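You operate a simulated robot arm through the tools that you are given. There is no shell and no other tool.

The job below is to be done with a simulated two-armed robot. You get a single attempt, and the scene is never put back.

JOB
Press the pin of the block marked 59 in to 4 mm.
Fine: Free the table, turn the block under the press and lock at HOLD; set the depth dial before pressing; leave the table locked.

It is judged by the outcome, as a careful person would: the job done as asked, and still so three seconds after it is handed in. It fails if anything else is knocked over, pushed out of place, dropped, spilled or broken.

ROBOT AND FRAMES
Two 7-joint arms with fingered hands on one trunk that stands fixed in place. Base frame: the origin is at the foot of the trunk, x ahead of it, y to its left, z up. Readings come in cm, rad, newtons and seconds.
The left shoulder is at [7, 15.3, 127.2], the right one opposite. With the tool pointing down near the work surface each hand reaches from about 10 to 84 cm from the base axis, measured 20 degrees to its own side. Payload 3.9 kg a hand.
The tool frame of a hand sits at the grasp point between the pads (the TCP): z along the fingers, y along the line on which they close. The tips reach 3 cm beyond it. The gripper opens to 10.4 cm; its body begins 3.5 cm behind the TCP. The gripper is a hand of 4 fingers: y runs from the thumb to the fingers, the wrist lies at [-1.7, -10.4, -17.8] in the tool frame, and closing takes about 1.5 s.
Orientation is that of the tool frame in the base frame, as a unit quaternion [x, y, z, w]. With the fingers straight down and the wrist toward the robot, the tool's x, y and z point along [0, 1, 0], [1, 0, 0] and [0, 0, -1] of the base frame.

CONTROLS
- The arms move only by the tool apply_moves. It takes "left_plan", "right_plan" or both (then of equal length, played together; a hand with none holds still); each is a list of rows, each an object (a shift or turn left out is 0, a gripper value left out holds the last) with "linear": the shift along the base's x, y, z in cm, a list of three; "dr": the turn, a rotation vector about the base's x, y, z in degrees, a list of three. In form: [{"linear": [x, y, z], "dr": [wx, wy, wz]}, ...]. A call has 1 to 20 rows; each row is the pose to reach, as a shift and turn from the pose commanded when the call began. "left_gripper" and "right_gripper" are, for a hand that has rows, the opening, from 0 (shut) to 1 (fully open), set as the call begins (left out, the last holds). Rows are played at 5 a second. More than 5 cm and 0.15 rad between two rows, or a gripper value outside its range, and nothing of the call is played. Where a pose cannot be reached the arm comes as near as it can. A force on the tool above 40 N (or 10 N above the force at the start of the call, whichever is more), or a blocked arm, ends the call early, and 0.2 s more pass. Each finger travels about 7.2 cm/s and halts on what it meets, pressing with about 31 N; the grip force reading is that of the motor and also rises with nothing between the fingers. The clock runs only during rows and for 0.2 s after the last one: add rows that repeat a pose to give the fingers time. The reply holds the time, the measured pose of the TCP, the force on the tool along the base axes, the opening and the grip force, in the units named above and with some noise, with the torque about the TCP (base axes, N m) and any sound that the robot's microphone picked up, and new pictures: "pictures" is both (left out), scene, wrist or none (wrist: the cameras of the hands that moved).
- Cameras (640 x 400 px; columns grow to the right, rows downward): "scene" is now at [13.86, -1.24, 150.01]; the picture's right is [-0.13, -0.99, 0.00], its down [-0.59, 0.08, -0.80] and it looks along [0.79, -0.10, -0.60] (base axes); focal length 355 px, centre (320, 200). "left" rides on the left gripper at [-6.6, -9, -12.6] in its tool frame; the picture's right is [-0.78, -0.30, 0.56], its down [0.57, -0.70, 0.42] and it looks along [0.26, 0.65, 0.71] (tool axes); focal length 275 px, centre (320, 200). "right" rides on the right gripper at [6.6, -9, -12.6] in its tool frame; the picture's right is [-0.78, 0.30, -0.56], its down [-0.57, -0.70, 0.42] and it looks along [-0.27, 0.65, 0.71] (tool axes); focal length 275 px, centre (320, 200). There is no depth. A picture from a camera that has moved, and an enlarged one, comes with that camera's place and axes in the base frame and with its lens.
- lift_body(by): slides the trunk up (or, below 0, down) by that many cm; the arms and the scene camera ride with it, the base frame stays. It gives what a move gives, with no picture.
- move_fingers(index, middle, ring, thumb_bend, thumb_turn, hand): sets how far each is bent, from 0 (flat) to 1 (curled in); at 0.3 the hand is open as for a grip, at 0.7 the pads meet at the TCP. One left out holds its place. A second passes; each finger stops where it meets its share of the squeeze, and holds until it gets a number again. A gripper value or a shape takes the hand back. It gives what a move gives, with no picture; readings hold the bend of each and the force on the fingers (four entries, about 0 where the hand has none), thumb and palm. thumb_turn goes from beside the hand (0) to across from the fingers (1), as for a grip.
- hand_shape(shape, hand): the hand has 4 fingers and takes this shape, open, in about a second: jaw (thumb against the fingers, like two jaws); tri (thumb and two fingers); tip (a fingertip pinch); poke (one finger out to press); point (the index stretched); flat (the hand flat); cup (the hand cupped); fist (a fist). The gripper value then closes the fingers along that shape, each until it touches; the sizes above hold for jaw. It gives what a move gives, with no picture.
- head_to(pan, tilt): turns the head with the scene camera to pan (to the left, within 1.501 rad either way) and tilt (down, from -0.506 to 1.204), counted from straight ahead of the robot. It gives what a move gives, and a new picture of the scene camera.
- close_up(camera, box): a new picture of the part [left, top, right, bottom] of that camera's present view, enlarged. The clock stands still meanwhile.
- job_done(): hands the job in; it is judged then, once.

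Nothing tells you positions but the pictures and the camera data. Unless the task says otherwise, let go and move clear before handing in.

The tools are called after "Emit:" by a JSON object that holds its "name" and its "arguments". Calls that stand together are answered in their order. apply_moves: Moves the arms, as the interface text tells. Its arguments: {"type":"object","properties":{"left_plan":{"type":"array"},"left_gripper":{"type":"number"},"right_plan":{"type":"array"},"right_gripper":{"type":"number"},"pictures":{"type":"string","enum":["both","scene","wrist","none"]}},"required":[]} The other tools are called the same way: lift_body (by) moves the trunk up or down; hand_shape (shape, hand) gives the hand a shape; move_fingers (index, middle, ring, thumb_bend, thumb_turn, hand) moves the fingers one by one; head_to (pan, tilt) turns the head that bears the scene camera; close_up (camera, box) takes an enlarged picture of a part of a camera's view; job_done () hands the job in.

At the start:

```text
time: 0.0
left_position: [59.12, 19.91, 124.25]
left_tcp_rot: [0.707, 0.707, 0.0, 0.0]
left_wrist_force: [0.2, 0.1, 0.0]
left_moment: [0.02, 0.0, -0.03]
left_width: 10.34
left_gripper_force: 0.0
left_shape: jaw
left_bend: [0.3, 0.3, 0.3, 0.3, 0.97]
left_finger forces: [0.1, 0.1, 0.0, 0.1, 0.0, 0.0]
right_position: [55.21, -28.52, 122.57]
right_tcp_rot: [0.707, 0.707, 0.0, 0.0]
right_wrist_force: [0.6, 0.2, -0.4]
right_moment: [0.03, 0.02, 0.01]
right_width: 10.37
right_gripper_force: 0.0
right_shape: jaw
right_bend: [0.3, 0.3, 0.3, 0.3, 0.97]
right_finger forces: [0.1, 0.0, 0.1, 0.0, 0.0, 0.0]
trunk travel left (down, up): [-72.5, 21.5]
head pan, tilt (commanded): [-0.129, 0.644]
```

scene: 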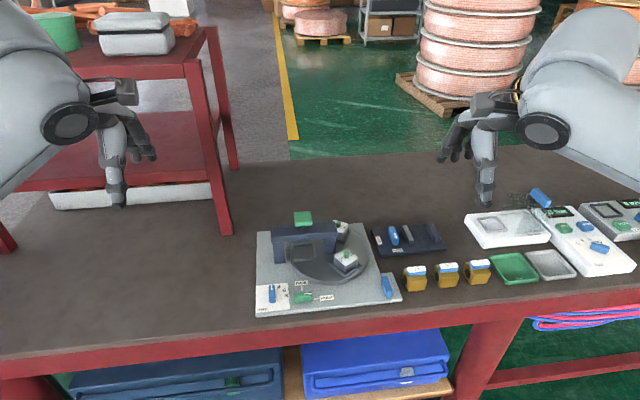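
right: 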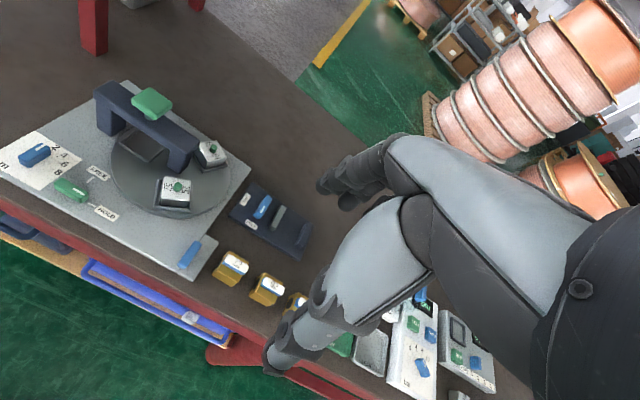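
left: 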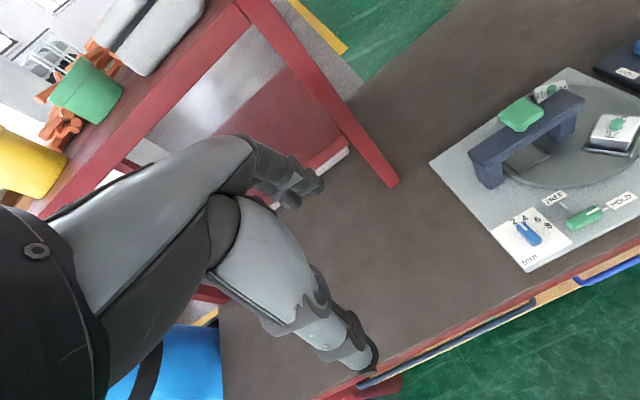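

The press fixture sits left of centre on the table: a round turntable with blocks, a bridge with a green press knob, a blue depth dial, and a green FREE/HOLD lever. I'll take close-ups first to read the markings.

Emit:
{"name": "close_up", "arguments": {"camera": "scene", "box": [250, 200, 410, 320]}}

Emit:
{"name": "close_up", "arguments": {"camera": "right", "box": [0, 70, 260, 290]}}

Emit:
{"name": "close_up", "arguments": {"camera": "left", "box": [420, 60, 640, 280]}}

```text
3.33 times, centred on (330, 260) of scene
camera zoom: at [13.86, -1.24, 150.01], right [-0.13, -0.99, 0.0], down [-0.59, 0.08, -0.8], along [0.79, -0.1, -0.6], focal length 1184 px, centre (287, 0)
```

zoom: 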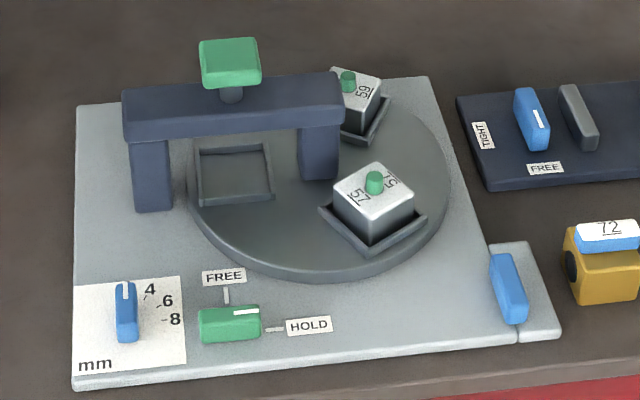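

```text
1.82 times, centred on (130, 180) of right
camera zoom: at [46.26, -21.99, 135.1], right [0.3, -0.78, 0.56], down [-0.7, -0.57, -0.42], along [0.65, -0.27, -0.71], focal length 500 px, centre (666, 236)
```

zoom: 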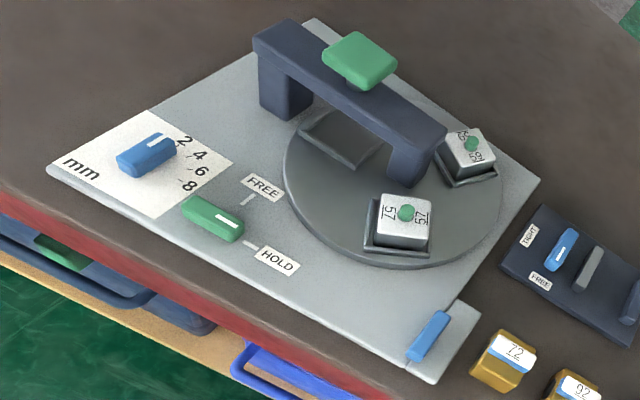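

```text
1.82 times, centred on (530, 170) of left
camera zoom: at [50.19, 13.25, 136.67], right [-0.3, -0.78, -0.56], down [-0.7, 0.57, -0.42], along [0.65, 0.26, -0.71], focal length 500 px, centre (-62, 254)
```

zoom: 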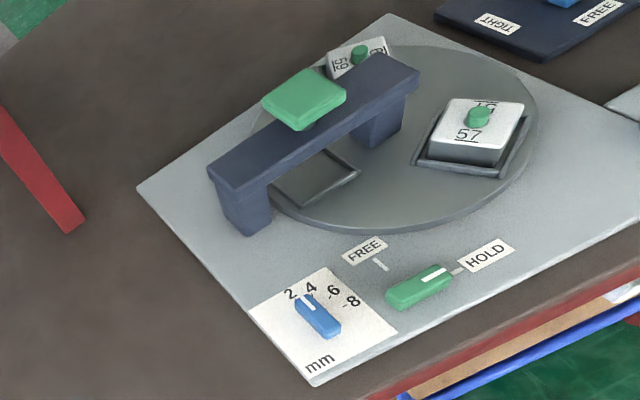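

I can read the layout: lever at HOLD, the depth dial to its left, block 59 at the back right of the turntable, block 57 at the front right, and an empty tray under the press. I'll zoom in on each control.

Emit:
{"name": "close_up", "arguments": {"camera": "scene", "box": [260, 276, 340, 316]}}

Emit:
{"name": "close_up", "arguments": {"camera": "left", "box": [500, 180, 580, 270]}}

Emit:
{"name": "close_up", "arguments": {"camera": "right", "box": [10, 120, 130, 230]}}

Emit:
{"name": "close_up", "arguments": {"camera": "scene", "box": [290, 205, 390, 295]}}

Emit:
{"name": "close_up", "arguments": {"camera": "right", "box": [80, 70, 260, 220]}}

Emit:
{"name": "close_up", "arguments": {"camera": "scene", "box": [350, 250, 420, 320]}}

```text
8.00 times, centred on (300, 296) of scene
camera zoom: at [13.86, -1.24, 150.01], right [-0.13, -0.99, 0.0], down [-0.59, 0.08, -0.8], along [0.79, -0.1, -0.6], focal length 2841 px, centre (480, -568)
```

zoom: 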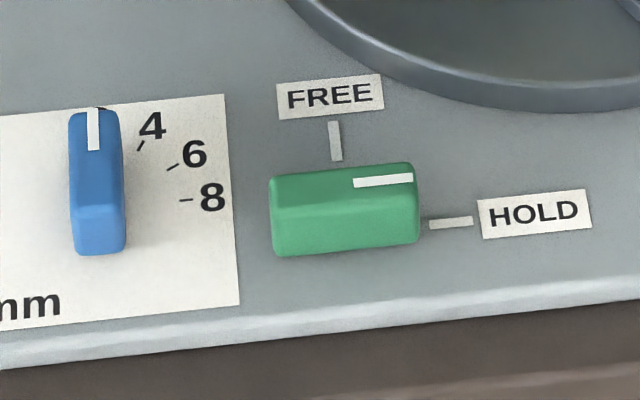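

```text
4.44 times, centred on (540, 225) of left
camera zoom: at [50.19, 13.25, 136.67], right [-0.3, -0.78, -0.56], down [-0.7, 0.57, -0.42], along [0.65, 0.26, -0.71], focal length 1224 px, centre (-658, 89)
```

zoom: 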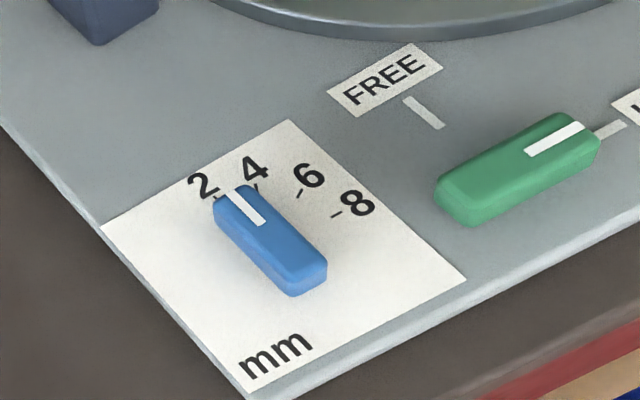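

```text
3.64 times, centred on (70, 175) of right
camera zoom: at [46.26, -21.99, 135.1], right [0.3, -0.78, 0.56], down [-0.7, -0.57, -0.42], along [0.65, -0.27, -0.71], focal length 1001 px, centre (1229, 291)
```

zoom: 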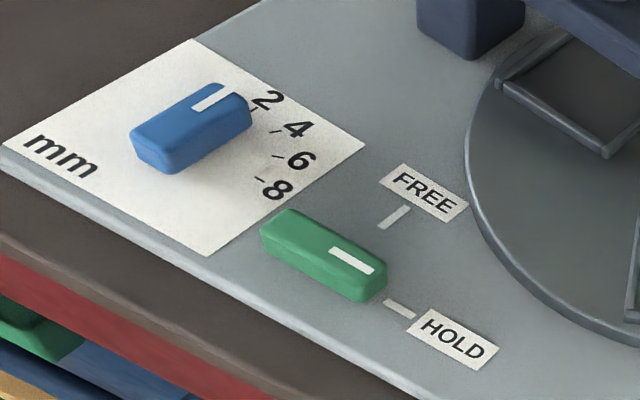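

```text
4.44 times, centred on (340, 250) of scene
camera zoom: at [13.86, -1.24, 150.01], right [-0.13, -0.99, 0.0], down [-0.59, 0.08, -0.8], along [0.79, -0.1, -0.6], focal length 1578 px, centre (231, -22)
```

zoom: 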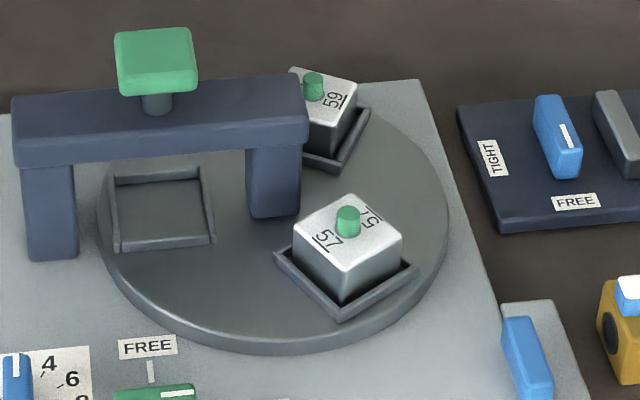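

```text
2.67 times, centred on (170, 145) of right
camera zoom: at [46.26, -21.99, 135.1], right [0.3, -0.78, 0.56], down [-0.7, -0.57, -0.42], along [0.65, -0.27, -0.71], focal length 734 px, centre (720, 347)
```

zoom: 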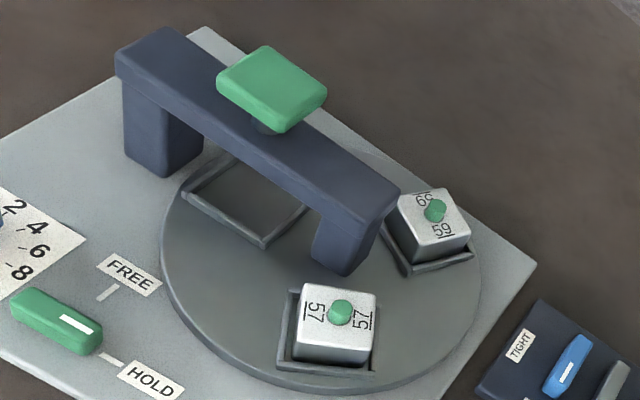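

```text
5.71 times, centred on (385, 285) of scene
camera zoom: at [13.86, -1.24, 150.01], right [-0.13, -0.99, 0.0], down [-0.59, 0.08, -0.8], along [0.79, -0.1, -0.6], focal length 2029 px, centre (-51, -286)
```

zoom: 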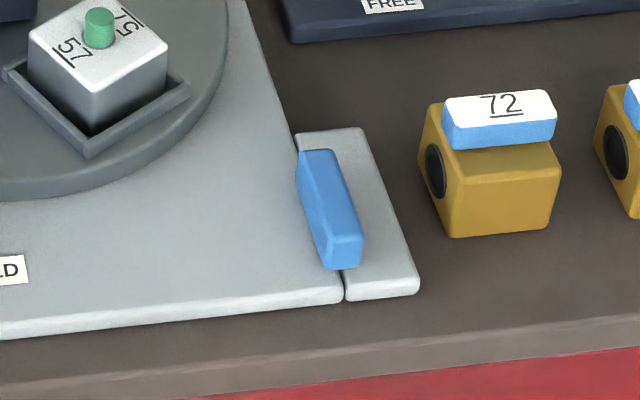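

Each block is marked twice on its top face. I'll zoom in on the far one to make sure it reads 59, and check the dial from a better angle.

Emit:
{"name": "close_up", "arguments": {"camera": "right", "box": [180, 130, 240, 175]}}

Emit:
{"name": "close_up", "arguments": {"camera": "left", "box": [515, 70, 585, 120]}}

Emit:
{"name": "close_up", "arguments": {"camera": "scene", "box": [330, 215, 380, 275]}}

Emit:
{"name": "close_up", "arguments": {"camera": "scene", "box": [250, 200, 390, 290]}}

```text
8.89 times, centred on (210, 152) of right
camera zoom: at [46.26, -21.99, 135.1], right [0.3, -0.78, 0.56], down [-0.7, -0.57, -0.42], along [0.65, -0.27, -0.71], focal length 2447 px, centre (1298, 622)
```

zoom: 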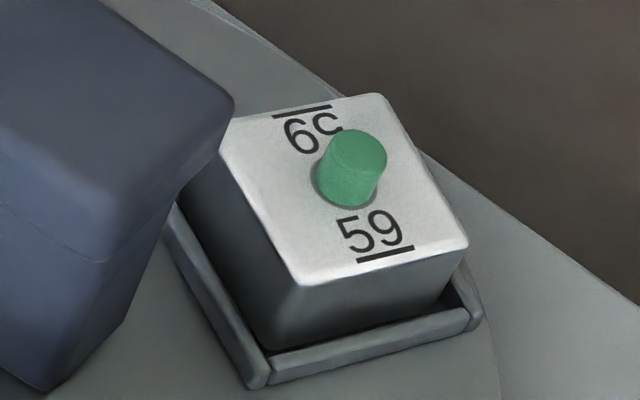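

```text
8.00 times, centred on (550, 95) of left
camera zoom: at [50.19, 13.25, 136.67], right [-0.3, -0.78, -0.56], down [-0.7, 0.57, -0.42], along [0.65, 0.26, -0.71], focal length 2202 px, centre (-1520, 1040)
```

zoom: 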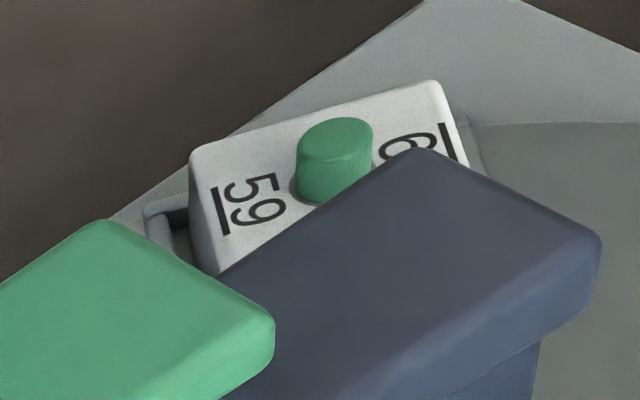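

```text
6.67 times, centred on (355, 245) of scene
camera zoom: at [13.86, -1.24, 150.01], right [-0.13, -0.99, 0.0], down [-0.59, 0.08, -0.8], along [0.79, -0.1, -0.6], focal length 2367 px, centre (87, -100)
```

zoom: 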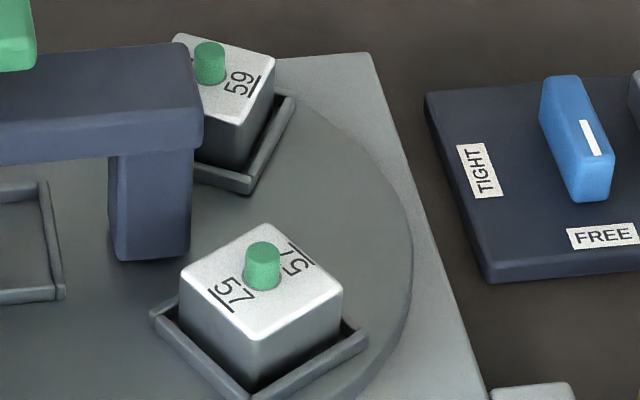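

```text
4.44 times, centred on (320, 245) of scene
camera zoom: at [13.86, -1.24, 150.01], right [-0.13, -0.99, 0.0], down [-0.59, 0.08, -0.8], along [0.79, -0.1, -0.6], focal length 1578 px, centre (320, 0)
```

zoom: 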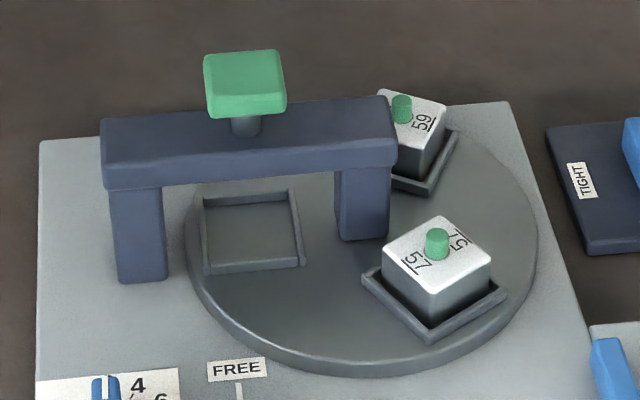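

Block 59 is confirmed at the back right, and the underlined digits settle the reading. I put the dial near (63.7, 2.6), currently pointing at 2, with 4 about 30° clockwise. The lever is near (62.1, -3.9), the turntable centre near (74.9, -11.4), and the press knob near (75.4, -5.5, 98.8). I'll bring the left hand above the dial, turned so it closes across the bar.

Emit:
{"name": "apply_moves", "arguments": {"left_plan": [{"linear": [0.4, -1.4, -1.6], "dr": [0, 0, -7.5]}, {"linear": [0.8, -2.8, -3.2], "dr": [0, 0, -15]}, {"linear": [1.2, -4.2, -4.8], "dr": [0, 0, -22.5]}, {"linear": [1.6, -5.6, -6.4], "dr": [0, 0, -30]}, {"linear": [2.0, -7.0, -8], "dr": [0, 0, -37.5]}, {"linear": [2.4, -8.5, -9.6], "dr": [0, 0, -45]}, {"linear": [2.8, -10, -11.2], "dr": [0, 0, -52.5]}, {"linear": [3.2, -11.5, -12.8], "dr": [0, 0, -60]}, {"linear": [3.6, -13, -14.4], "dr": [0, 0, -67.5]}, {"linear": [4.0, -14.5, -16], "dr": [0, 0, -75]}, {"linear": [4.3, -16, -17.6], "dr": [0, 0, -82.5]}, {"linear": [4.6, -17.3, -19.2], "dr": [0, 0, -90]}], "pictures": "both"}}

Emit:
{"name": "hand_shape", "arguments": {"hand": "left", "shape": "tip"}}

Emit:
{"name": "close_up", "arguments": {"camera": "left", "box": [0, 0, 640, 400]}}

Emit:
{"name": "close_up", "arguments": {"camera": "scene", "box": [200, 130, 440, 320]}}

```text
time: 2.6
left_position: [63.7, 2.45, 104.98]
left_tcp_rot: [1.0, 0.0, 0.0, -0.001]
left_wrist_force: [-0.7, 0.2, 0.2]
left_moment: [0.0, 0.03, 0.02]
left_width: 10.36
left_gripper_force: 0.2
left_shape: jaw
left_bend: [0.3, 0.3, 0.3, 0.3, 0.97]
left_finger forces: [0.0, 0.0, 0.0, 0.1, 0.0, 0.1]
right_position: [55.37, -28.72, 122.52]
right_tcp_rot: [0.707, 0.707, 0.0, 0.0]
right_wrist_force: [0.5, -0.3, -0.2]
right_moment: [-0.01, -0.02, 0.02]
right_width: 10.35
right_gripper_force: 0.1
right_shape: jaw
right_bend: [0.3, 0.3, 0.3, 0.3, 0.97]
right_finger forces: [0.0, 0.1, 0.0, 0.0, 0.0, 0.0]
trunk travel left (down, up): [-72.5, 21.5]
head pan, tilt (commanded): [-0.129, 0.644]
camera scene: at [13.94, -1.38, 150.0], right [-0.13, -0.99, 0.0], down [-0.6, 0.08, -0.8], along [0.79, -0.1, -0.6], focal length 355 px, centre (320, 200)
camera left: at [57.17, 11.41, 117.46], right [-0.78, 0.3, -0.56], down [0.57, 0.7, -0.42], along [0.26, -0.65, -0.71], focal length 275 px, centre (320, 200)
```

scene: 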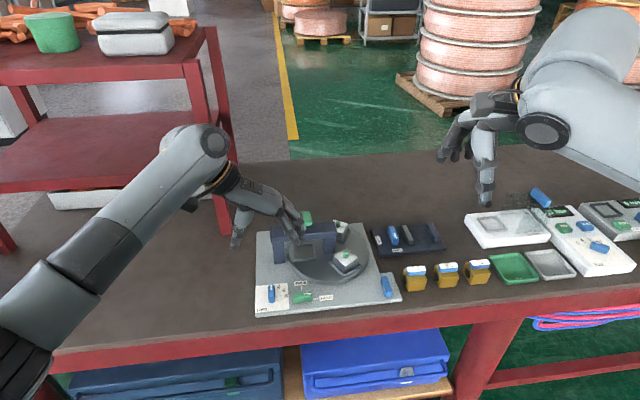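
left: 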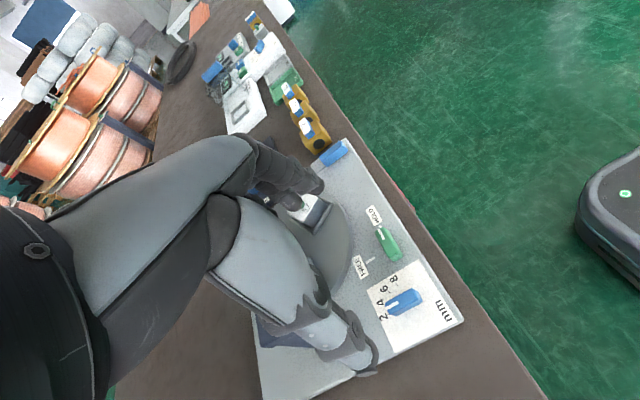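

```text
time: 3.5
left_position: [63.67, 2.58, 104.93]
left_tcp_rot: [1.0, 0.001, 0.0, 0.0]
left_wrist_force: [1.0, -0.6, 0.1]
left_moment: [-0.02, -0.04, 0.04]
left_width: 10.36
left_gripper_force: 0.0
left_shape: tip
left_bend: [0.3, 0.98, 0.99, 0.3, 0.97]
left_finger forces: [0.0, 0.0, 0.0, 0.0, 0.0, 0.1]
right_position: [55.28, -28.59, 122.72]
right_tcp_rot: [0.707, 0.707, 0.0, 0.0]
right_wrist_force: [-0.6, 0.2, -0.2]
right_moment: [0.03, 0.02, 0.02]
right_width: 10.39
right_gripper_force: 0.0
right_shape: jaw
right_bend: [0.3, 0.3, 0.3, 0.3, 0.97]
right_finger forces: [0.0, 0.1, 0.0, 0.0, 0.0, 0.1]
trunk travel left (down, up): [-72.5, 21.5]
head pan, tilt (commanded): [-0.129, 0.644]
```

```text
1.00 times, centred on (320, 200) of left (not enlarged: the box is as wide or as high as the picture)
camera zoom: at [57.06, 11.55, 117.52], right [-0.78, 0.3, -0.56], down [0.57, 0.7, -0.42], along [0.27, -0.65, -0.71], focal length 275 px, centre (320, 200)
```

zoom: 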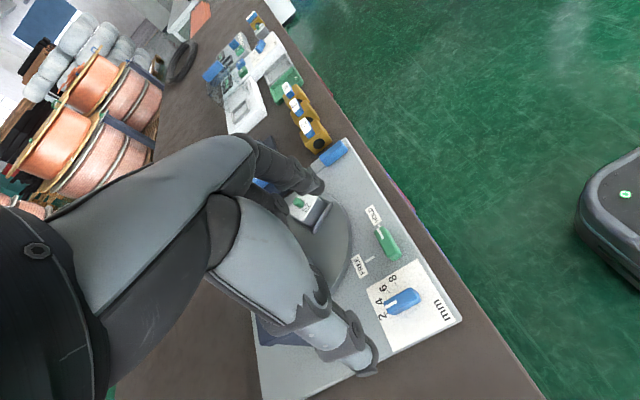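

```text
2.11 times, centred on (320, 225) of scene
camera zoom: at [13.84, -1.23, 150.01], right [-0.13, -0.99, 0.0], down [-0.59, 0.08, -0.8], along [0.79, -0.1, -0.6], focal length 748 px, centre (320, 147)
```

zoom: 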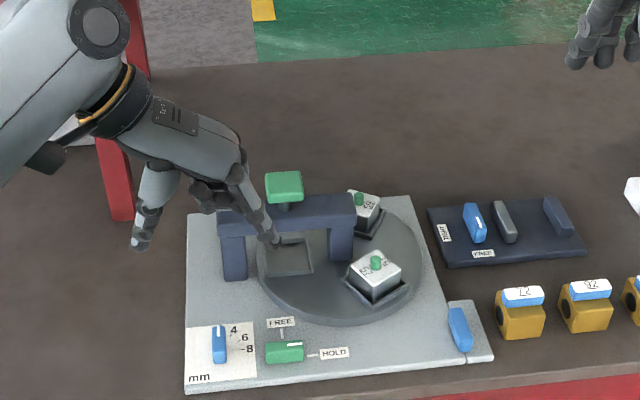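

The tip pinch leaves just the index finger and thumb out, and it straddles the dial. I'll partly close it in the air to learn its real width and where the fingertips sit.

Emit:
{"name": "apply_moves", "arguments": {"left_plan": [{"linear": [0, 0, -2]}, {"linear": [0, 0, -4]}, {"linear": [0, 0, -5]}, {"linear": [0, 0, -5]}, {"linear": [0, 0, -5]}, {"linear": [0, 0, -5]}], "left_gripper": 0.45, "pictures": "none"}}

Emit:
{"name": "close_up", "arguments": {"camera": "scene", "box": [210, 170, 350, 310]}}

Emit:
{"name": "close_up", "arguments": {"camera": "left", "box": [200, 100, 480, 400]}}

Emit:
{"name": "close_up", "arguments": {"camera": "right", "box": [0, 0, 260, 260]}}

```text
time: 4.9
left_position: [63.84, 2.43, 99.91]
left_tcp_rot: [1.0, 0.0, 0.001, 0.0]
left_wrist_force: [0.3, 0.0, 0.0]
left_moment: [0.02, -0.02, -0.01]
left_width: 4.71
left_gripper_force: 0.1
left_shape: tip
left_bend: [0.73, 0.98, 0.99, 0.71, 1.0]
left_finger forces: [0.0, 0.1, 0.0, 0.0, 0.0, 0.0]
right_position: [55.32, -28.42, 122.65]
right_tcp_rot: [0.708, 0.706, 0.0, 0.0]
right_wrist_force: [0.3, 0.0, 0.4]
right_moment: [0.0, 0.0, 0.01]
right_width: 10.37
right_gripper_force: 0.0
right_shape: jaw
right_bend: [0.3, 0.3, 0.3, 0.3, 0.97]
right_finger forces: [0.1, 0.1, 0.1, 0.1, 0.0, 0.1]
trunk travel left (down, up): [-72.5, 21.5]
head pan, tilt (commanded): [-0.129, 0.644]
```

```text
2.86 times, centred on (280, 240) of scene
camera zoom: at [13.86, -1.26, 150.01], right [-0.13, -0.99, 0.0], down [-0.59, 0.08, -0.8], along [0.79, -0.1, -0.6], focal length 1014 px, centre (434, 86)
```

zoom: 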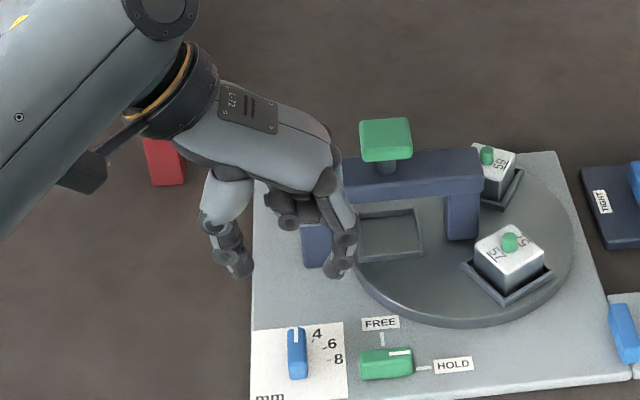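

```text
1.33 times, centred on (340, 250) of left
camera zoom: at [57.15, 11.48, 112.48], right [-0.78, 0.3, -0.56], down [0.57, 0.7, -0.42], along [0.26, -0.65, -0.71], focal length 367 px, centre (293, 133)
```

zoom: 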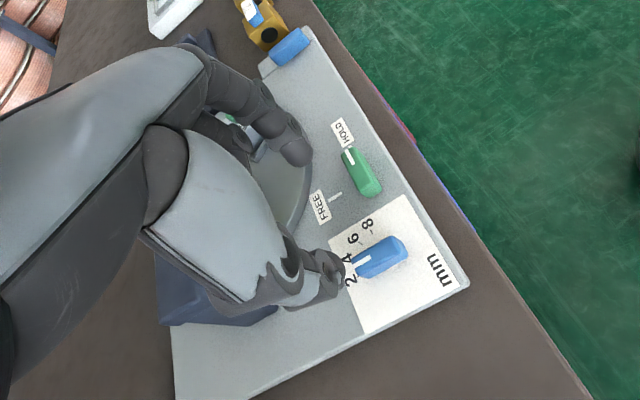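

```text
1.54 times, centred on (130, 130) of right
camera zoom: at [46.26, -22.01, 135.1], right [0.3, -0.78, 0.56], down [-0.7, -0.57, -0.42], along [0.65, -0.27, -0.71], focal length 424 px, centre (612, 308)
```

zoom: 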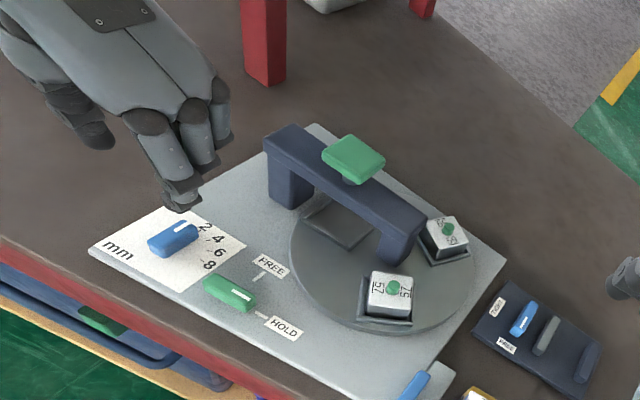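

The pinch centres on x≈63.7, y≈2.6, which is right over the dial. I'll narrow it slightly and come down to just above the knob for a check.

Emit:
{"name": "apply_moves", "arguments": {"left_plan": [{"linear": [0, 0, -2]}, {"linear": [0, 0, -4]}, {"linear": [0, 0, -6]}, {"linear": [0, 0, -7]}, {"linear": [0, 0, -7]}], "left_gripper": 0.36, "pictures": "none"}}

Emit:
{"name": "close_up", "arguments": {"camera": "scene", "box": [230, 220, 340, 320]}}

Emit:
{"name": "close_up", "arguments": {"camera": "left", "box": [240, 180, 460, 340]}}

Emit:
{"name": "close_up", "arguments": {"camera": "right", "box": [0, 60, 160, 220]}}

```text
time: 6.1
left_position: [63.79, 2.44, 92.97]
left_tcp_rot: [1.0, 0.0, 0.001, 0.0]
left_wrist_force: [0.5, -0.6, -0.2]
left_moment: [-0.05, -0.02, 0.01]
left_width: 3.8
left_gripper_force: 0.0
left_shape: tip
left_bend: [0.73, 0.98, 0.99, 0.72, 1.0]
left_finger forces: [0.0, 0.0, 0.0, 0.0, 0.0, 0.1]
right_position: [55.29, -28.57, 122.61]
right_tcp_rot: [0.707, 0.707, 0.001, 0.0]
right_wrist_force: [-0.6, -0.1, -0.5]
right_moment: [0.01, -0.03, -0.02]
right_width: 10.36
right_gripper_force: 0.0
right_shape: jaw
right_bend: [0.3, 0.3, 0.3, 0.3, 0.97]
right_finger forces: [0.0, 0.0, 0.0, 0.1, 0.1, 0.0]
trunk travel left (down, up): [-72.5, 21.5]
head pan, tilt (commanded): [-0.129, 0.644]
```

```text
4.00 times, centred on (285, 270) of scene
camera zoom: at [13.84, -1.25, 150.01], right [-0.13, -0.99, 0.0], down [-0.59, 0.08, -0.8], along [0.79, -0.1, -0.6], focal length 1420 px, centre (460, -80)
```

zoom: 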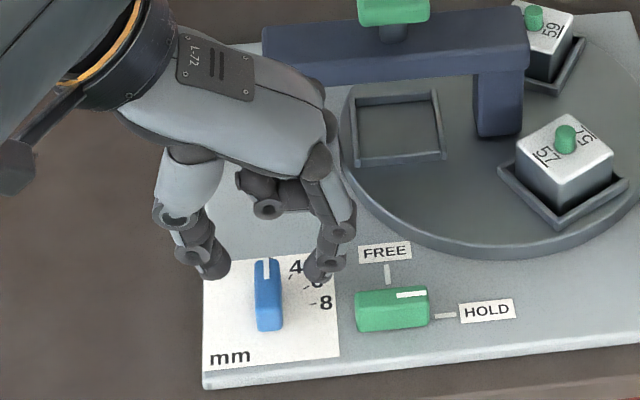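

```text
2.50 times, centred on (350, 260) of left
camera zoom: at [57.15, 11.49, 105.47], right [-0.78, 0.3, -0.56], down [0.57, 0.7, -0.42], along [0.26, -0.65, -0.71], focal length 688 px, centre (245, 50)
```

zoom: 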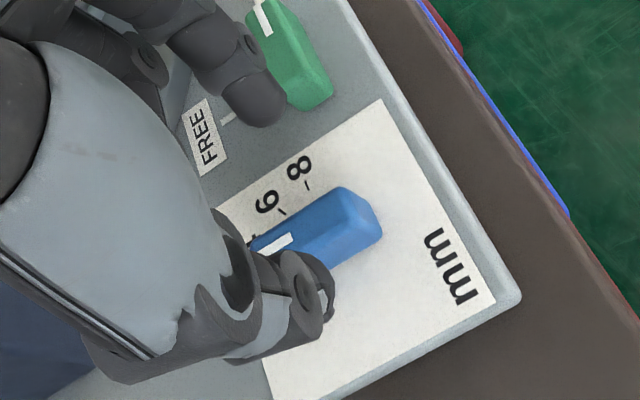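

```text
2.50 times, centred on (80, 140) of right
camera zoom: at [46.25, -22.0, 135.1], right [0.3, -0.78, 0.56], down [-0.7, -0.57, -0.42], along [0.65, -0.27, -0.71], focal length 688 px, centre (920, 350)
```

zoom: 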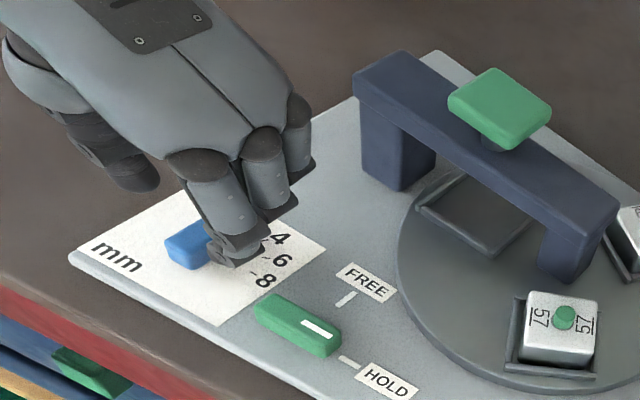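

The pinch straddles the dial with the index on the right and the thumb on the left. I'll come down another 2 cm and check the clearance to the plate.

Emit:
{"name": "apply_moves", "arguments": {"left_plan": [{"linear": [0.2, 0.05, -1]}, {"linear": [0.3, 0.1, -2]}, {"linear": [0.3, 0.1, -2]}], "pictures": "none"}}

Emit:
{"name": "close_up", "arguments": {"camera": "scene", "box": [255, 265, 325, 315]}}

Emit:
{"name": "close_up", "arguments": {"camera": "left", "box": [240, 180, 420, 310]}}

Emit:
{"name": "close_up", "arguments": {"camera": "right", "box": [20, 120, 120, 200]}}

```text
time: 6.9
left_position: [64.12, 2.64, 90.78]
left_tcp_rot: [1.0, 0.0, 0.0, 0.0]
left_wrist_force: [-0.2, 0.2, 0.2]
left_moment: [-0.04, -0.01, 0.01]
left_width: 3.82
left_gripper_force: 0.0
left_shape: tip
left_bend: [0.73, 0.98, 0.99, 0.72, 1.0]
left_finger forces: [0.1, 0.1, 0.0, 0.0, 0.1, 0.0]
right_position: [55.27, -28.56, 122.52]
right_tcp_rot: [0.707, 0.707, 0.0, -0.001]
right_wrist_force: [-0.5, 0.4, -1.1]
right_moment: [-0.02, -0.02, -0.01]
right_width: 10.37
right_gripper_force: 0.1
right_shape: jaw
right_bend: [0.3, 0.3, 0.3, 0.3, 0.97]
right_finger forces: [0.0, 0.0, 0.0, 0.0, 0.0, 0.0]
trunk travel left (down, up): [-72.5, 21.5]
head pan, tilt (commanded): [-0.129, 0.644]
```

```text
8.00 times, centred on (290, 290) of scene
camera zoom: at [13.84, -1.24, 150.01], right [-0.13, -0.99, 0.0], down [-0.59, 0.08, -0.8], along [0.79, -0.1, -0.6], focal length 2841 px, centre (560, -520)
```

zoom: 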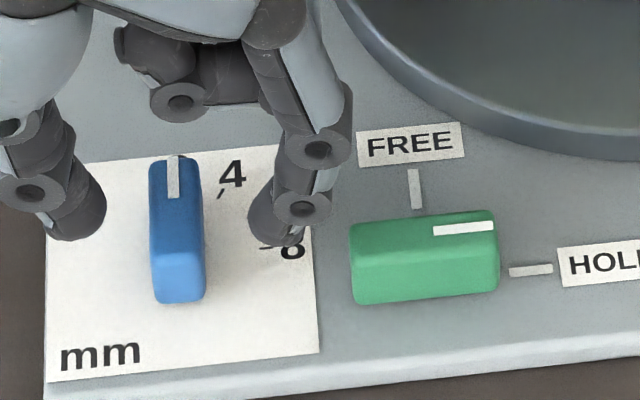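

```text
3.08 times, centred on (330, 245) of left
camera zoom: at [57.47, 11.58, 103.45], right [-0.78, 0.3, -0.56], down [0.57, 0.7, -0.42], along [0.26, -0.65, -0.71], focal length 847 px, centre (289, 62)
```

zoom: 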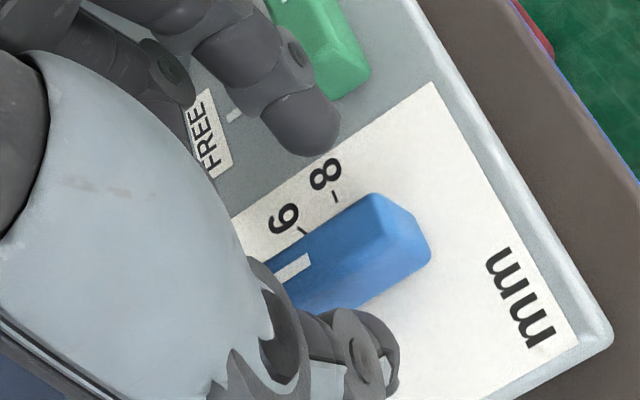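

```text
5.00 times, centred on (70, 160) of right
camera zoom: at [46.24, -22.0, 135.1], right [0.3, -0.78, 0.56], down [-0.7, -0.57, -0.42], along [0.65, -0.27, -0.71], focal length 1376 px, centre (1570, 400)
```

zoom: 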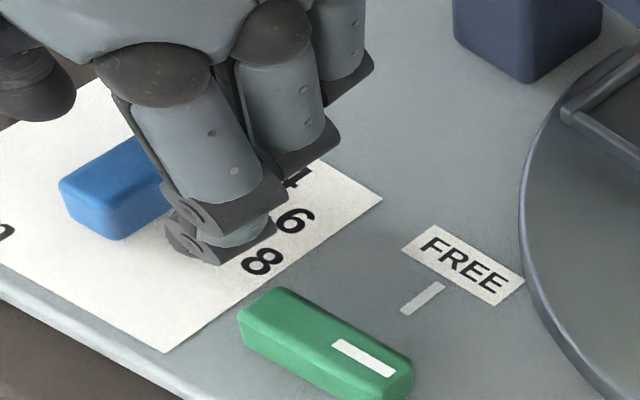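

The fingertips are only just below the knob's top. I'll come down another 0.8 cm and then close gently on the dial.

Emit:
{"name": "apply_moves", "arguments": {"left_plan": [{"linear": [0, 0, -0.4]}, {"linear": [0, 0, -0.8]}, {"linear": [0, 0, -0.8]}], "pictures": "none"}}

Emit:
{"name": "apply_moves", "arguments": {"left_plan": [{"linear": [0, 0, 0]}, {"linear": [0, 0, 0]}, {"linear": [0, 0, 0]}, {"linear": [0, 0, 0]}, {"linear": [0, 0, 0]}, {"linear": [0, 0, 0]}], "left_gripper": 0.0, "pictures": "none"}}

Emit:
{"name": "close_up", "arguments": {"camera": "scene", "box": [255, 265, 325, 315]}}

Emit:
{"name": "close_up", "arguments": {"camera": "left", "box": [240, 180, 420, 310]}}

Emit:
{"name": "close_up", "arguments": {"camera": "right", "box": [20, 120, 120, 200]}}

```text
time: 7.7
left_position: [64.03, 2.67, 90.13]
left_tcp_rot: [1.0, 0.0, 0.0, 0.0]
left_wrist_force: [-0.1, 0.4, -0.5]
left_moment: [-0.01, 0.03, 0.03]
left_width: 3.8
left_gripper_force: 0.0
left_shape: tip
left_bend: [0.73, 0.98, 0.99, 0.72, 1.0]
left_finger forces: [0.1, 0.0, 0.0, 0.0, 0.1, 0.1]
right_position: [55.39, -28.64, 122.6]
right_tcp_rot: [0.707, 0.707, -0.001, 0.0]
right_wrist_force: [-0.4, -0.3, 0.5]
right_moment: [0.04, -0.02, 0.0]
right_width: 10.37
right_gripper_force: 0.1
right_shape: jaw
right_bend: [0.3, 0.3, 0.3, 0.3, 0.97]
right_finger forces: [0.0, 0.0, 0.0, 0.1, 0.1, 0.0]
trunk travel left (down, up): [-72.5, 21.5]
head pan, tilt (commanded): [-0.129, 0.644]
```

```text
time: 9.1
left_position: [63.84, 2.7, 90.02]
left_tcp_rot: [1.0, 0.0, -0.002, -0.001]
left_wrist_force: [-14.4, 4.8, -10.6]
left_moment: [0.06, 0.28, 0.05]
left_width: 0.8
left_gripper_force: 30.8
left_shape: tip
left_bend: [0.71, 1.0, 1.0, 0.73, 1.0]
left_finger forces: [31.7, 0.0, 0.1, 0.0, 27.7, 0.0]
right_position: [55.25, -28.57, 122.67]
right_tcp_rot: [0.707, 0.707, 0.001, 0.001]
right_wrist_force: [1.1, -0.3, -0.3]
right_moment: [0.01, -0.01, 0.01]
right_width: 10.36
right_gripper_force: 0.0
right_shape: jaw
right_bend: [0.3, 0.3, 0.3, 0.3, 0.97]
right_finger forces: [0.0, 0.0, 0.0, 0.0, 0.1, 0.0]
trunk travel left (down, up): [-72.5, 21.5]
head pan, tilt (commanded): [-0.129, 0.644]
```

```text
8.00 times, centred on (290, 290) of scene
camera zoom: at [13.74, -1.13, 150.01], right [-0.13, -0.99, 0.0], down [-0.59, 0.08, -0.8], along [0.79, -0.1, -0.6], focal length 2841 px, centre (560, -520)
```

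zoom: 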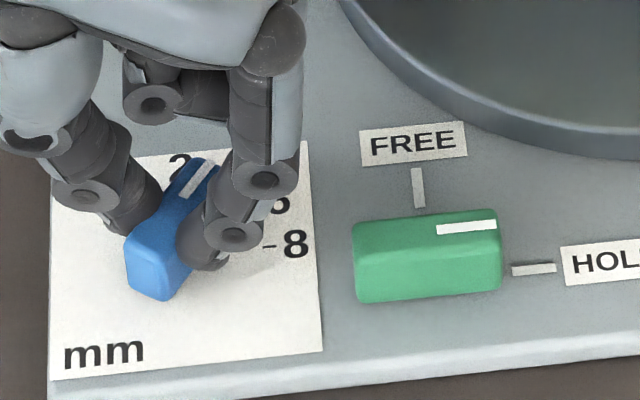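

```text
3.08 times, centred on (330, 245) of left
camera zoom: at [57.35, 11.74, 102.58], right [-0.78, 0.3, -0.55], down [0.57, 0.7, -0.43], along [0.26, -0.65, -0.72], focal length 847 px, centre (289, 62)
```

zoom: 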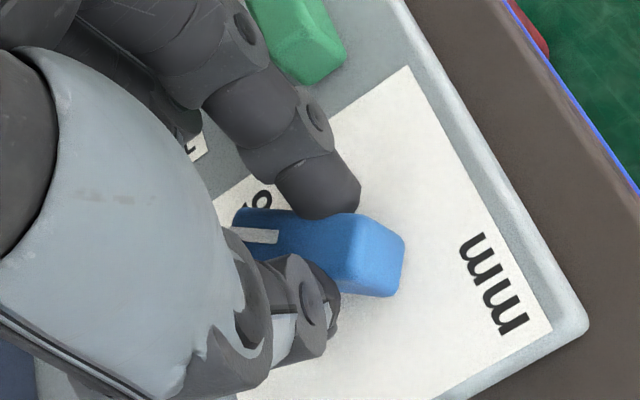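

```text
5.00 times, centred on (70, 160) of right
camera zoom: at [46.16, -21.87, 135.14], right [0.3, -0.78, 0.56], down [-0.7, -0.57, -0.42], along [0.65, -0.27, -0.71], focal length 1376 px, centre (1570, 400)
```

zoom: 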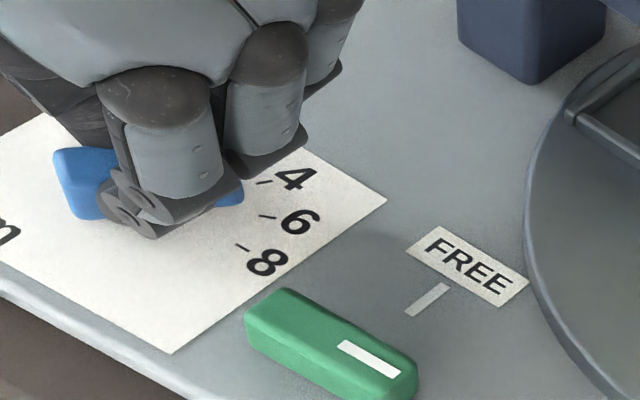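

Closing the pinch swung the dial clockwise, which is the way I want it to go. I'll open the fingers and read where it rests.

Emit:
{"name": "apply_moves", "arguments": {"left_plan": [{"linear": [0, 0, 0]}, {"linear": [0, 0, 0]}, {"linear": [0, 0, 0]}, {"linear": [0, 0, 0]}, {"linear": [0, 0, 2]}, {"linear": [0, 0, 4]}, {"linear": [0, 2, 7]}, {"linear": [0, 5, 9]}], "left_gripper": 0.45, "pictures": "none"}}

Emit:
{"name": "close_up", "arguments": {"camera": "scene", "box": [255, 265, 325, 315]}}

Emit:
{"name": "close_up", "arguments": {"camera": "left", "box": [200, 100, 480, 310]}}

Emit:
{"name": "close_up", "arguments": {"camera": "right", "box": [20, 120, 120, 200]}}

```text
time: 10.9
left_position: [63.93, 7.9, 99.09]
left_tcp_rot: [1.0, 0.001, -0.001, 0.0]
left_wrist_force: [0.9, -0.4, -1.2]
left_moment: [-0.01, 0.0, 0.02]
left_width: 4.63
left_gripper_force: 0.1
left_shape: tip
left_bend: [0.74, 0.98, 0.99, 0.71, 1.0]
left_finger forces: [0.0, 0.0, 0.0, 0.0, 0.0, 0.0]
right_position: [55.28, -28.31, 122.52]
right_tcp_rot: [0.707, 0.707, -0.001, 0.001]
right_wrist_force: [-0.3, -0.2, -0.7]
right_moment: [0.0, -0.03, -0.03]
right_width: 10.35
right_gripper_force: 0.0
right_shape: jaw
right_bend: [0.3, 0.3, 0.3, 0.3, 0.97]
right_finger forces: [0.1, 0.0, 0.1, 0.1, 0.0, 0.1]
trunk travel left (down, up): [-72.5, 21.5]
head pan, tilt (commanded): [-0.129, 0.644]
```

```text
8.00 times, centred on (290, 290) of scene
camera zoom: at [13.8, -1.07, 150.02], right [-0.13, -0.99, 0.0], down [-0.59, 0.08, -0.8], along [0.79, -0.1, -0.6], focal length 2841 px, centre (560, -520)
```

zoom: 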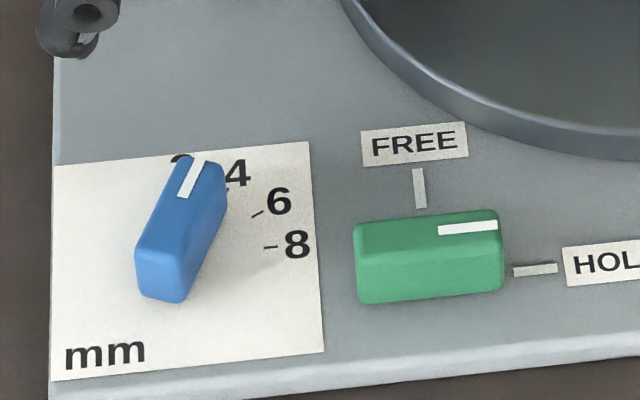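

```text
1.90 times, centred on (340, 205) of left
camera zoom: at [57.41, 16.88, 111.61], right [-0.78, 0.3, -0.56], down [0.57, 0.7, -0.43], along [0.26, -0.65, -0.71], focal length 524 px, centre (282, 190)
```

zoom: 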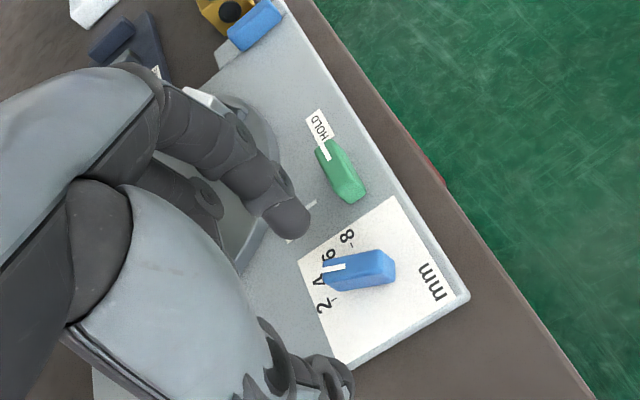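

```text
5.00 times, centred on (70, 160) of right
camera zoom: at [46.22, -21.82, 135.14], right [0.3, -0.78, 0.56], down [-0.7, -0.57, -0.42], along [0.65, -0.27, -0.71], focal length 1376 px, centre (1570, 400)
```

zoom: 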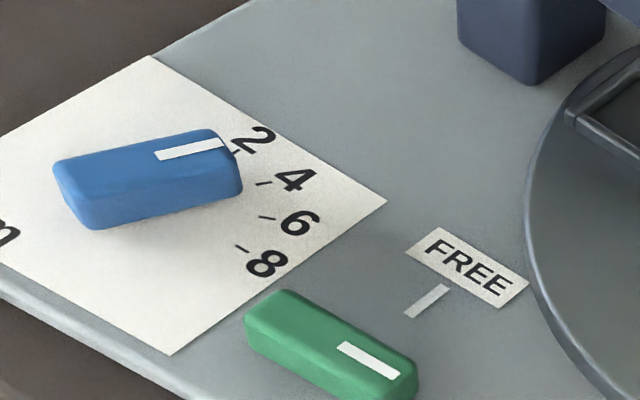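

The dial now sits between 2 and 4, close to 4. I'll zoom in tight to measure its angle against the ticks.

Emit:
{"name": "close_up", "arguments": {"camera": "scene", "box": [264, 280, 296, 304]}}

Emit:
{"name": "close_up", "arguments": {"camera": "right", "box": [20, 138, 76, 176]}}

Emit:
{"name": "close_up", "arguments": {"camera": "left", "box": [325, 205, 425, 275]}}

```text
16.00 times, centred on (280, 292) of scene
camera zoom: at [13.8, -1.07, 150.02], right [-0.13, -0.99, 0.0], down [-0.59, 0.08, -0.8], along [0.79, -0.1, -0.6], focal length 5681 px, centre (960, -1272)
```

zoom: 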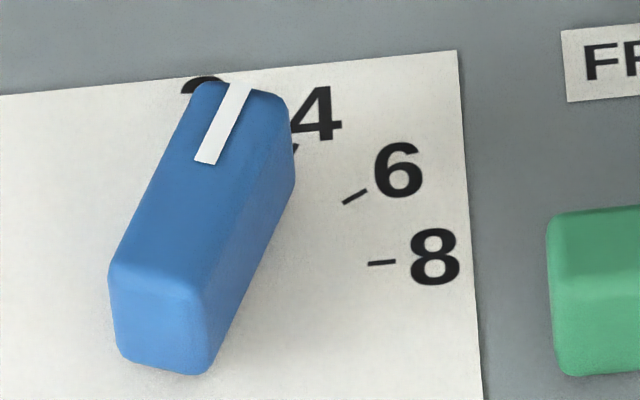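

```text
10.53 times, centred on (48, 157) of right
camera zoom: at [46.22, -21.82, 135.14], right [0.3, -0.78, 0.56], down [-0.7, -0.57, -0.42], along [0.65, -0.27, -0.71], focal length 2898 px, centre (3183, 653)
```

zoom: 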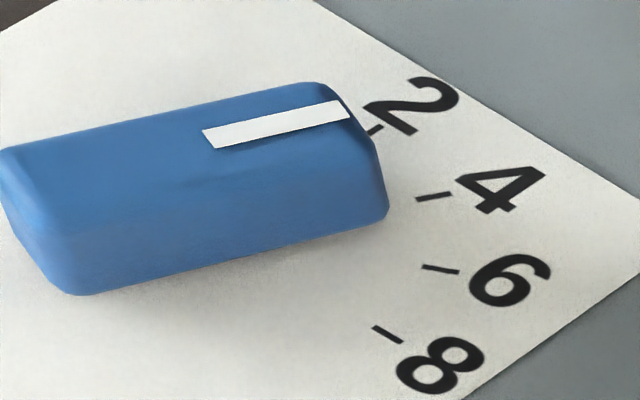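

```text
5.71 times, centred on (375, 240) of left
camera zoom: at [57.41, 16.88, 111.61], right [-0.78, 0.3, -0.56], down [0.57, 0.7, -0.43], along [0.26, -0.65, -0.71], focal length 1573 px, centre (6, -29)
```

zoom: 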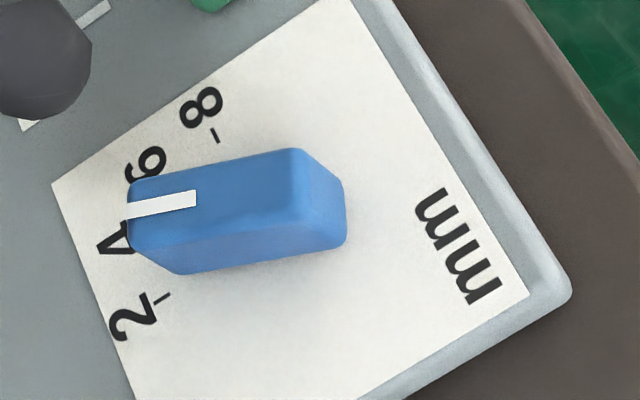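

The bar runs parallel to the 4 tick, so the dial is set to 4. Next I'll move the left hand clear and bring the right hand, in the same tip pinch, above the lever at (62.1, -3.9).

Emit:
{"name": "hand_shape", "arguments": {"hand": "right", "shape": "tip"}}

Emit:
{"name": "apply_moves", "arguments": {"left_plan": [{"linear": [-0.5, 2, 2]}, {"linear": [-1, 4, 4]}, {"linear": [-2, 6, 6]}, {"linear": [-3, 9, 8]}, {"linear": [-4, 12, 10]}, {"linear": [-5, 15, 12]}, {"linear": [-6, 17, 13]}, {"linear": [-6, 18, 13]}, {"linear": [-6, 18, 13]}, {"linear": [-6, 18, 13]}], "right_plan": [{"linear": [0.7, 2.4, -2.5]}, {"linear": [1.4, 4.9, -5.1]}, {"linear": [2.1, 7.4, -7.6]}, {"linear": [2.8, 9.9, -10.2]}, {"linear": [3.5, 12.4, -12.7]}, {"linear": [4.2, 14.9, -15.3]}, {"linear": [4.9, 17.4, -17.8]}, {"linear": [5.6, 19.9, -20.4]}, {"linear": [6.3, 22.4, -23]}, {"linear": [6.85, 24.6, -25.6]}], "right_gripper": 0.38, "pictures": "both"}}

Emit:
{"name": "close_up", "arguments": {"camera": "scene", "box": [240, 220, 360, 320]}}

Emit:
{"name": "close_up", "arguments": {"camera": "right", "box": [160, 100, 440, 320]}}

```text
time: 11.8
left_position: [64.1, 7.66, 99.05]
left_tcp_rot: [1.0, 0.0, 0.0, 0.0]
left_wrist_force: [-0.1, 0.2, -0.2]
left_moment: [0.0, 0.01, -0.07]
left_width: 4.66
left_gripper_force: 0.1
left_shape: tip
left_bend: [0.74, 0.98, 0.99, 0.71, 1.0]
left_finger forces: [0.0, 0.1, 0.1, 0.0, 0.0, 0.0]
right_position: [55.28, -28.56, 122.45]
right_tcp_rot: [0.707, 0.707, 0.0, 0.0]
right_wrist_force: [0.6, 0.0, 0.7]
right_moment: [-0.03, 0.02, -0.02]
right_width: 10.37
right_gripper_force: 0.0
right_shape: tip
right_bend: [0.3, 0.98, 0.99, 0.3, 0.97]
right_finger forces: [0.0, 0.1, 0.0, 0.0, 0.0, 0.0]
trunk travel left (down, up): [-72.5, 21.5]
head pan, tilt (commanded): [-0.129, 0.644]
```

```text
time: 14.0
left_position: [58.02, 25.77, 112.06]
left_tcp_rot: [1.0, 0.0, 0.0, 0.0]
left_wrist_force: [0.3, -0.7, -0.3]
left_moment: [-0.02, 0.0, 0.04]
left_width: 4.64
left_gripper_force: 0.1
left_shape: tip
left_bend: [0.74, 0.98, 0.99, 0.71, 1.0]
left_finger forces: [0.1, 0.0, 0.1, 0.0, 0.0, 0.1]
right_position: [62.05, -3.83, 96.98]
right_tcp_rot: [0.707, 0.707, 0.0, 0.0]
right_wrist_force: [1.1, -0.5, -0.4]
right_moment: [0.01, 0.01, 0.0]
right_width: 4.01
right_gripper_force: 0.0
right_shape: tip
right_bend: [0.73, 0.98, 0.99, 0.72, 1.0]
right_finger forces: [0.1, 0.0, 0.0, 0.1, 0.0, 0.1]
trunk travel left (down, up): [-72.5, 21.5]
head pan, tilt (commanded): [-0.129, 0.644]
camera scene: at [13.89, -1.08, 150.01], right [-0.13, -0.99, 0.0], down [-0.6, 0.08, -0.8], along [0.79, -0.1, -0.6], focal length 355 px, centre (320, 200)
camera right: at [53.07, 2.85, 109.41], right [0.3, -0.78, 0.56], down [-0.7, -0.57, -0.42], along [0.65, -0.27, -0.71], focal length 275 px, centre (320, 200)
camera left: at [51.46, 34.8, 124.6], right [-0.78, 0.3, -0.56], down [0.57, 0.7, -0.43], along [0.26, -0.65, -0.71], focal length 275 px, centre (320, 200)
```

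scene: 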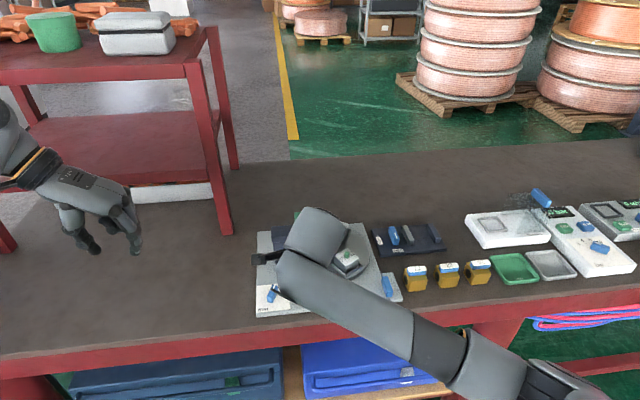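
right: 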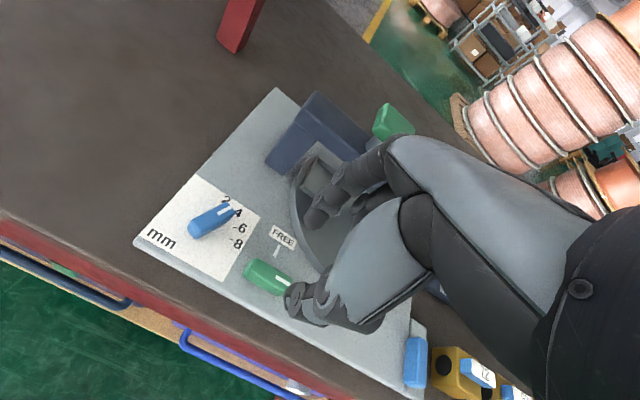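
left: 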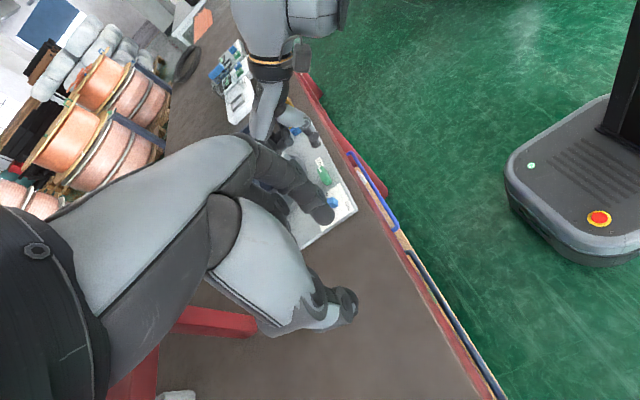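

```text
4.00 times, centred on (300, 270) of scene
camera zoom: at [13.89, -1.08, 150.01], right [-0.13, -0.99, 0.0], down [-0.6, 0.08, -0.8], along [0.79, -0.1, -0.6], focal length 1420 px, centre (400, -80)
```

zoom: 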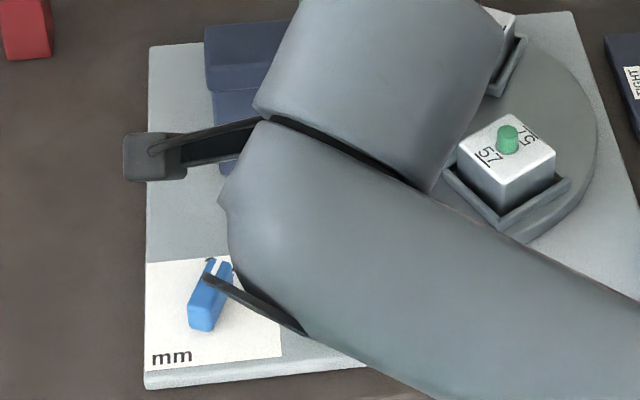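

```text
1.82 times, centred on (300, 210) of right
camera zoom: at [53.07, 2.85, 109.41], right [0.3, -0.78, 0.56], down [-0.7, -0.57, -0.42], along [0.65, -0.27, -0.71], focal length 500 px, centre (356, 182)
```

zoom: 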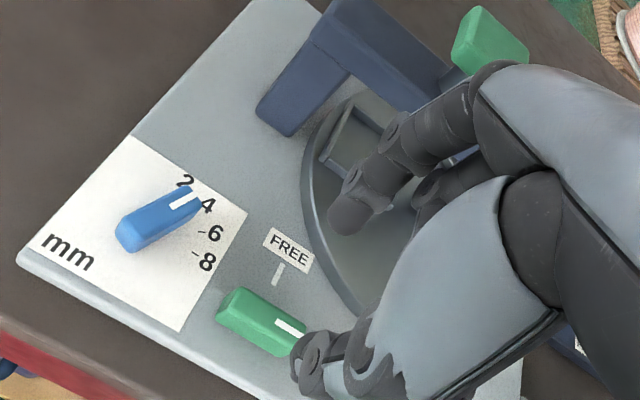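

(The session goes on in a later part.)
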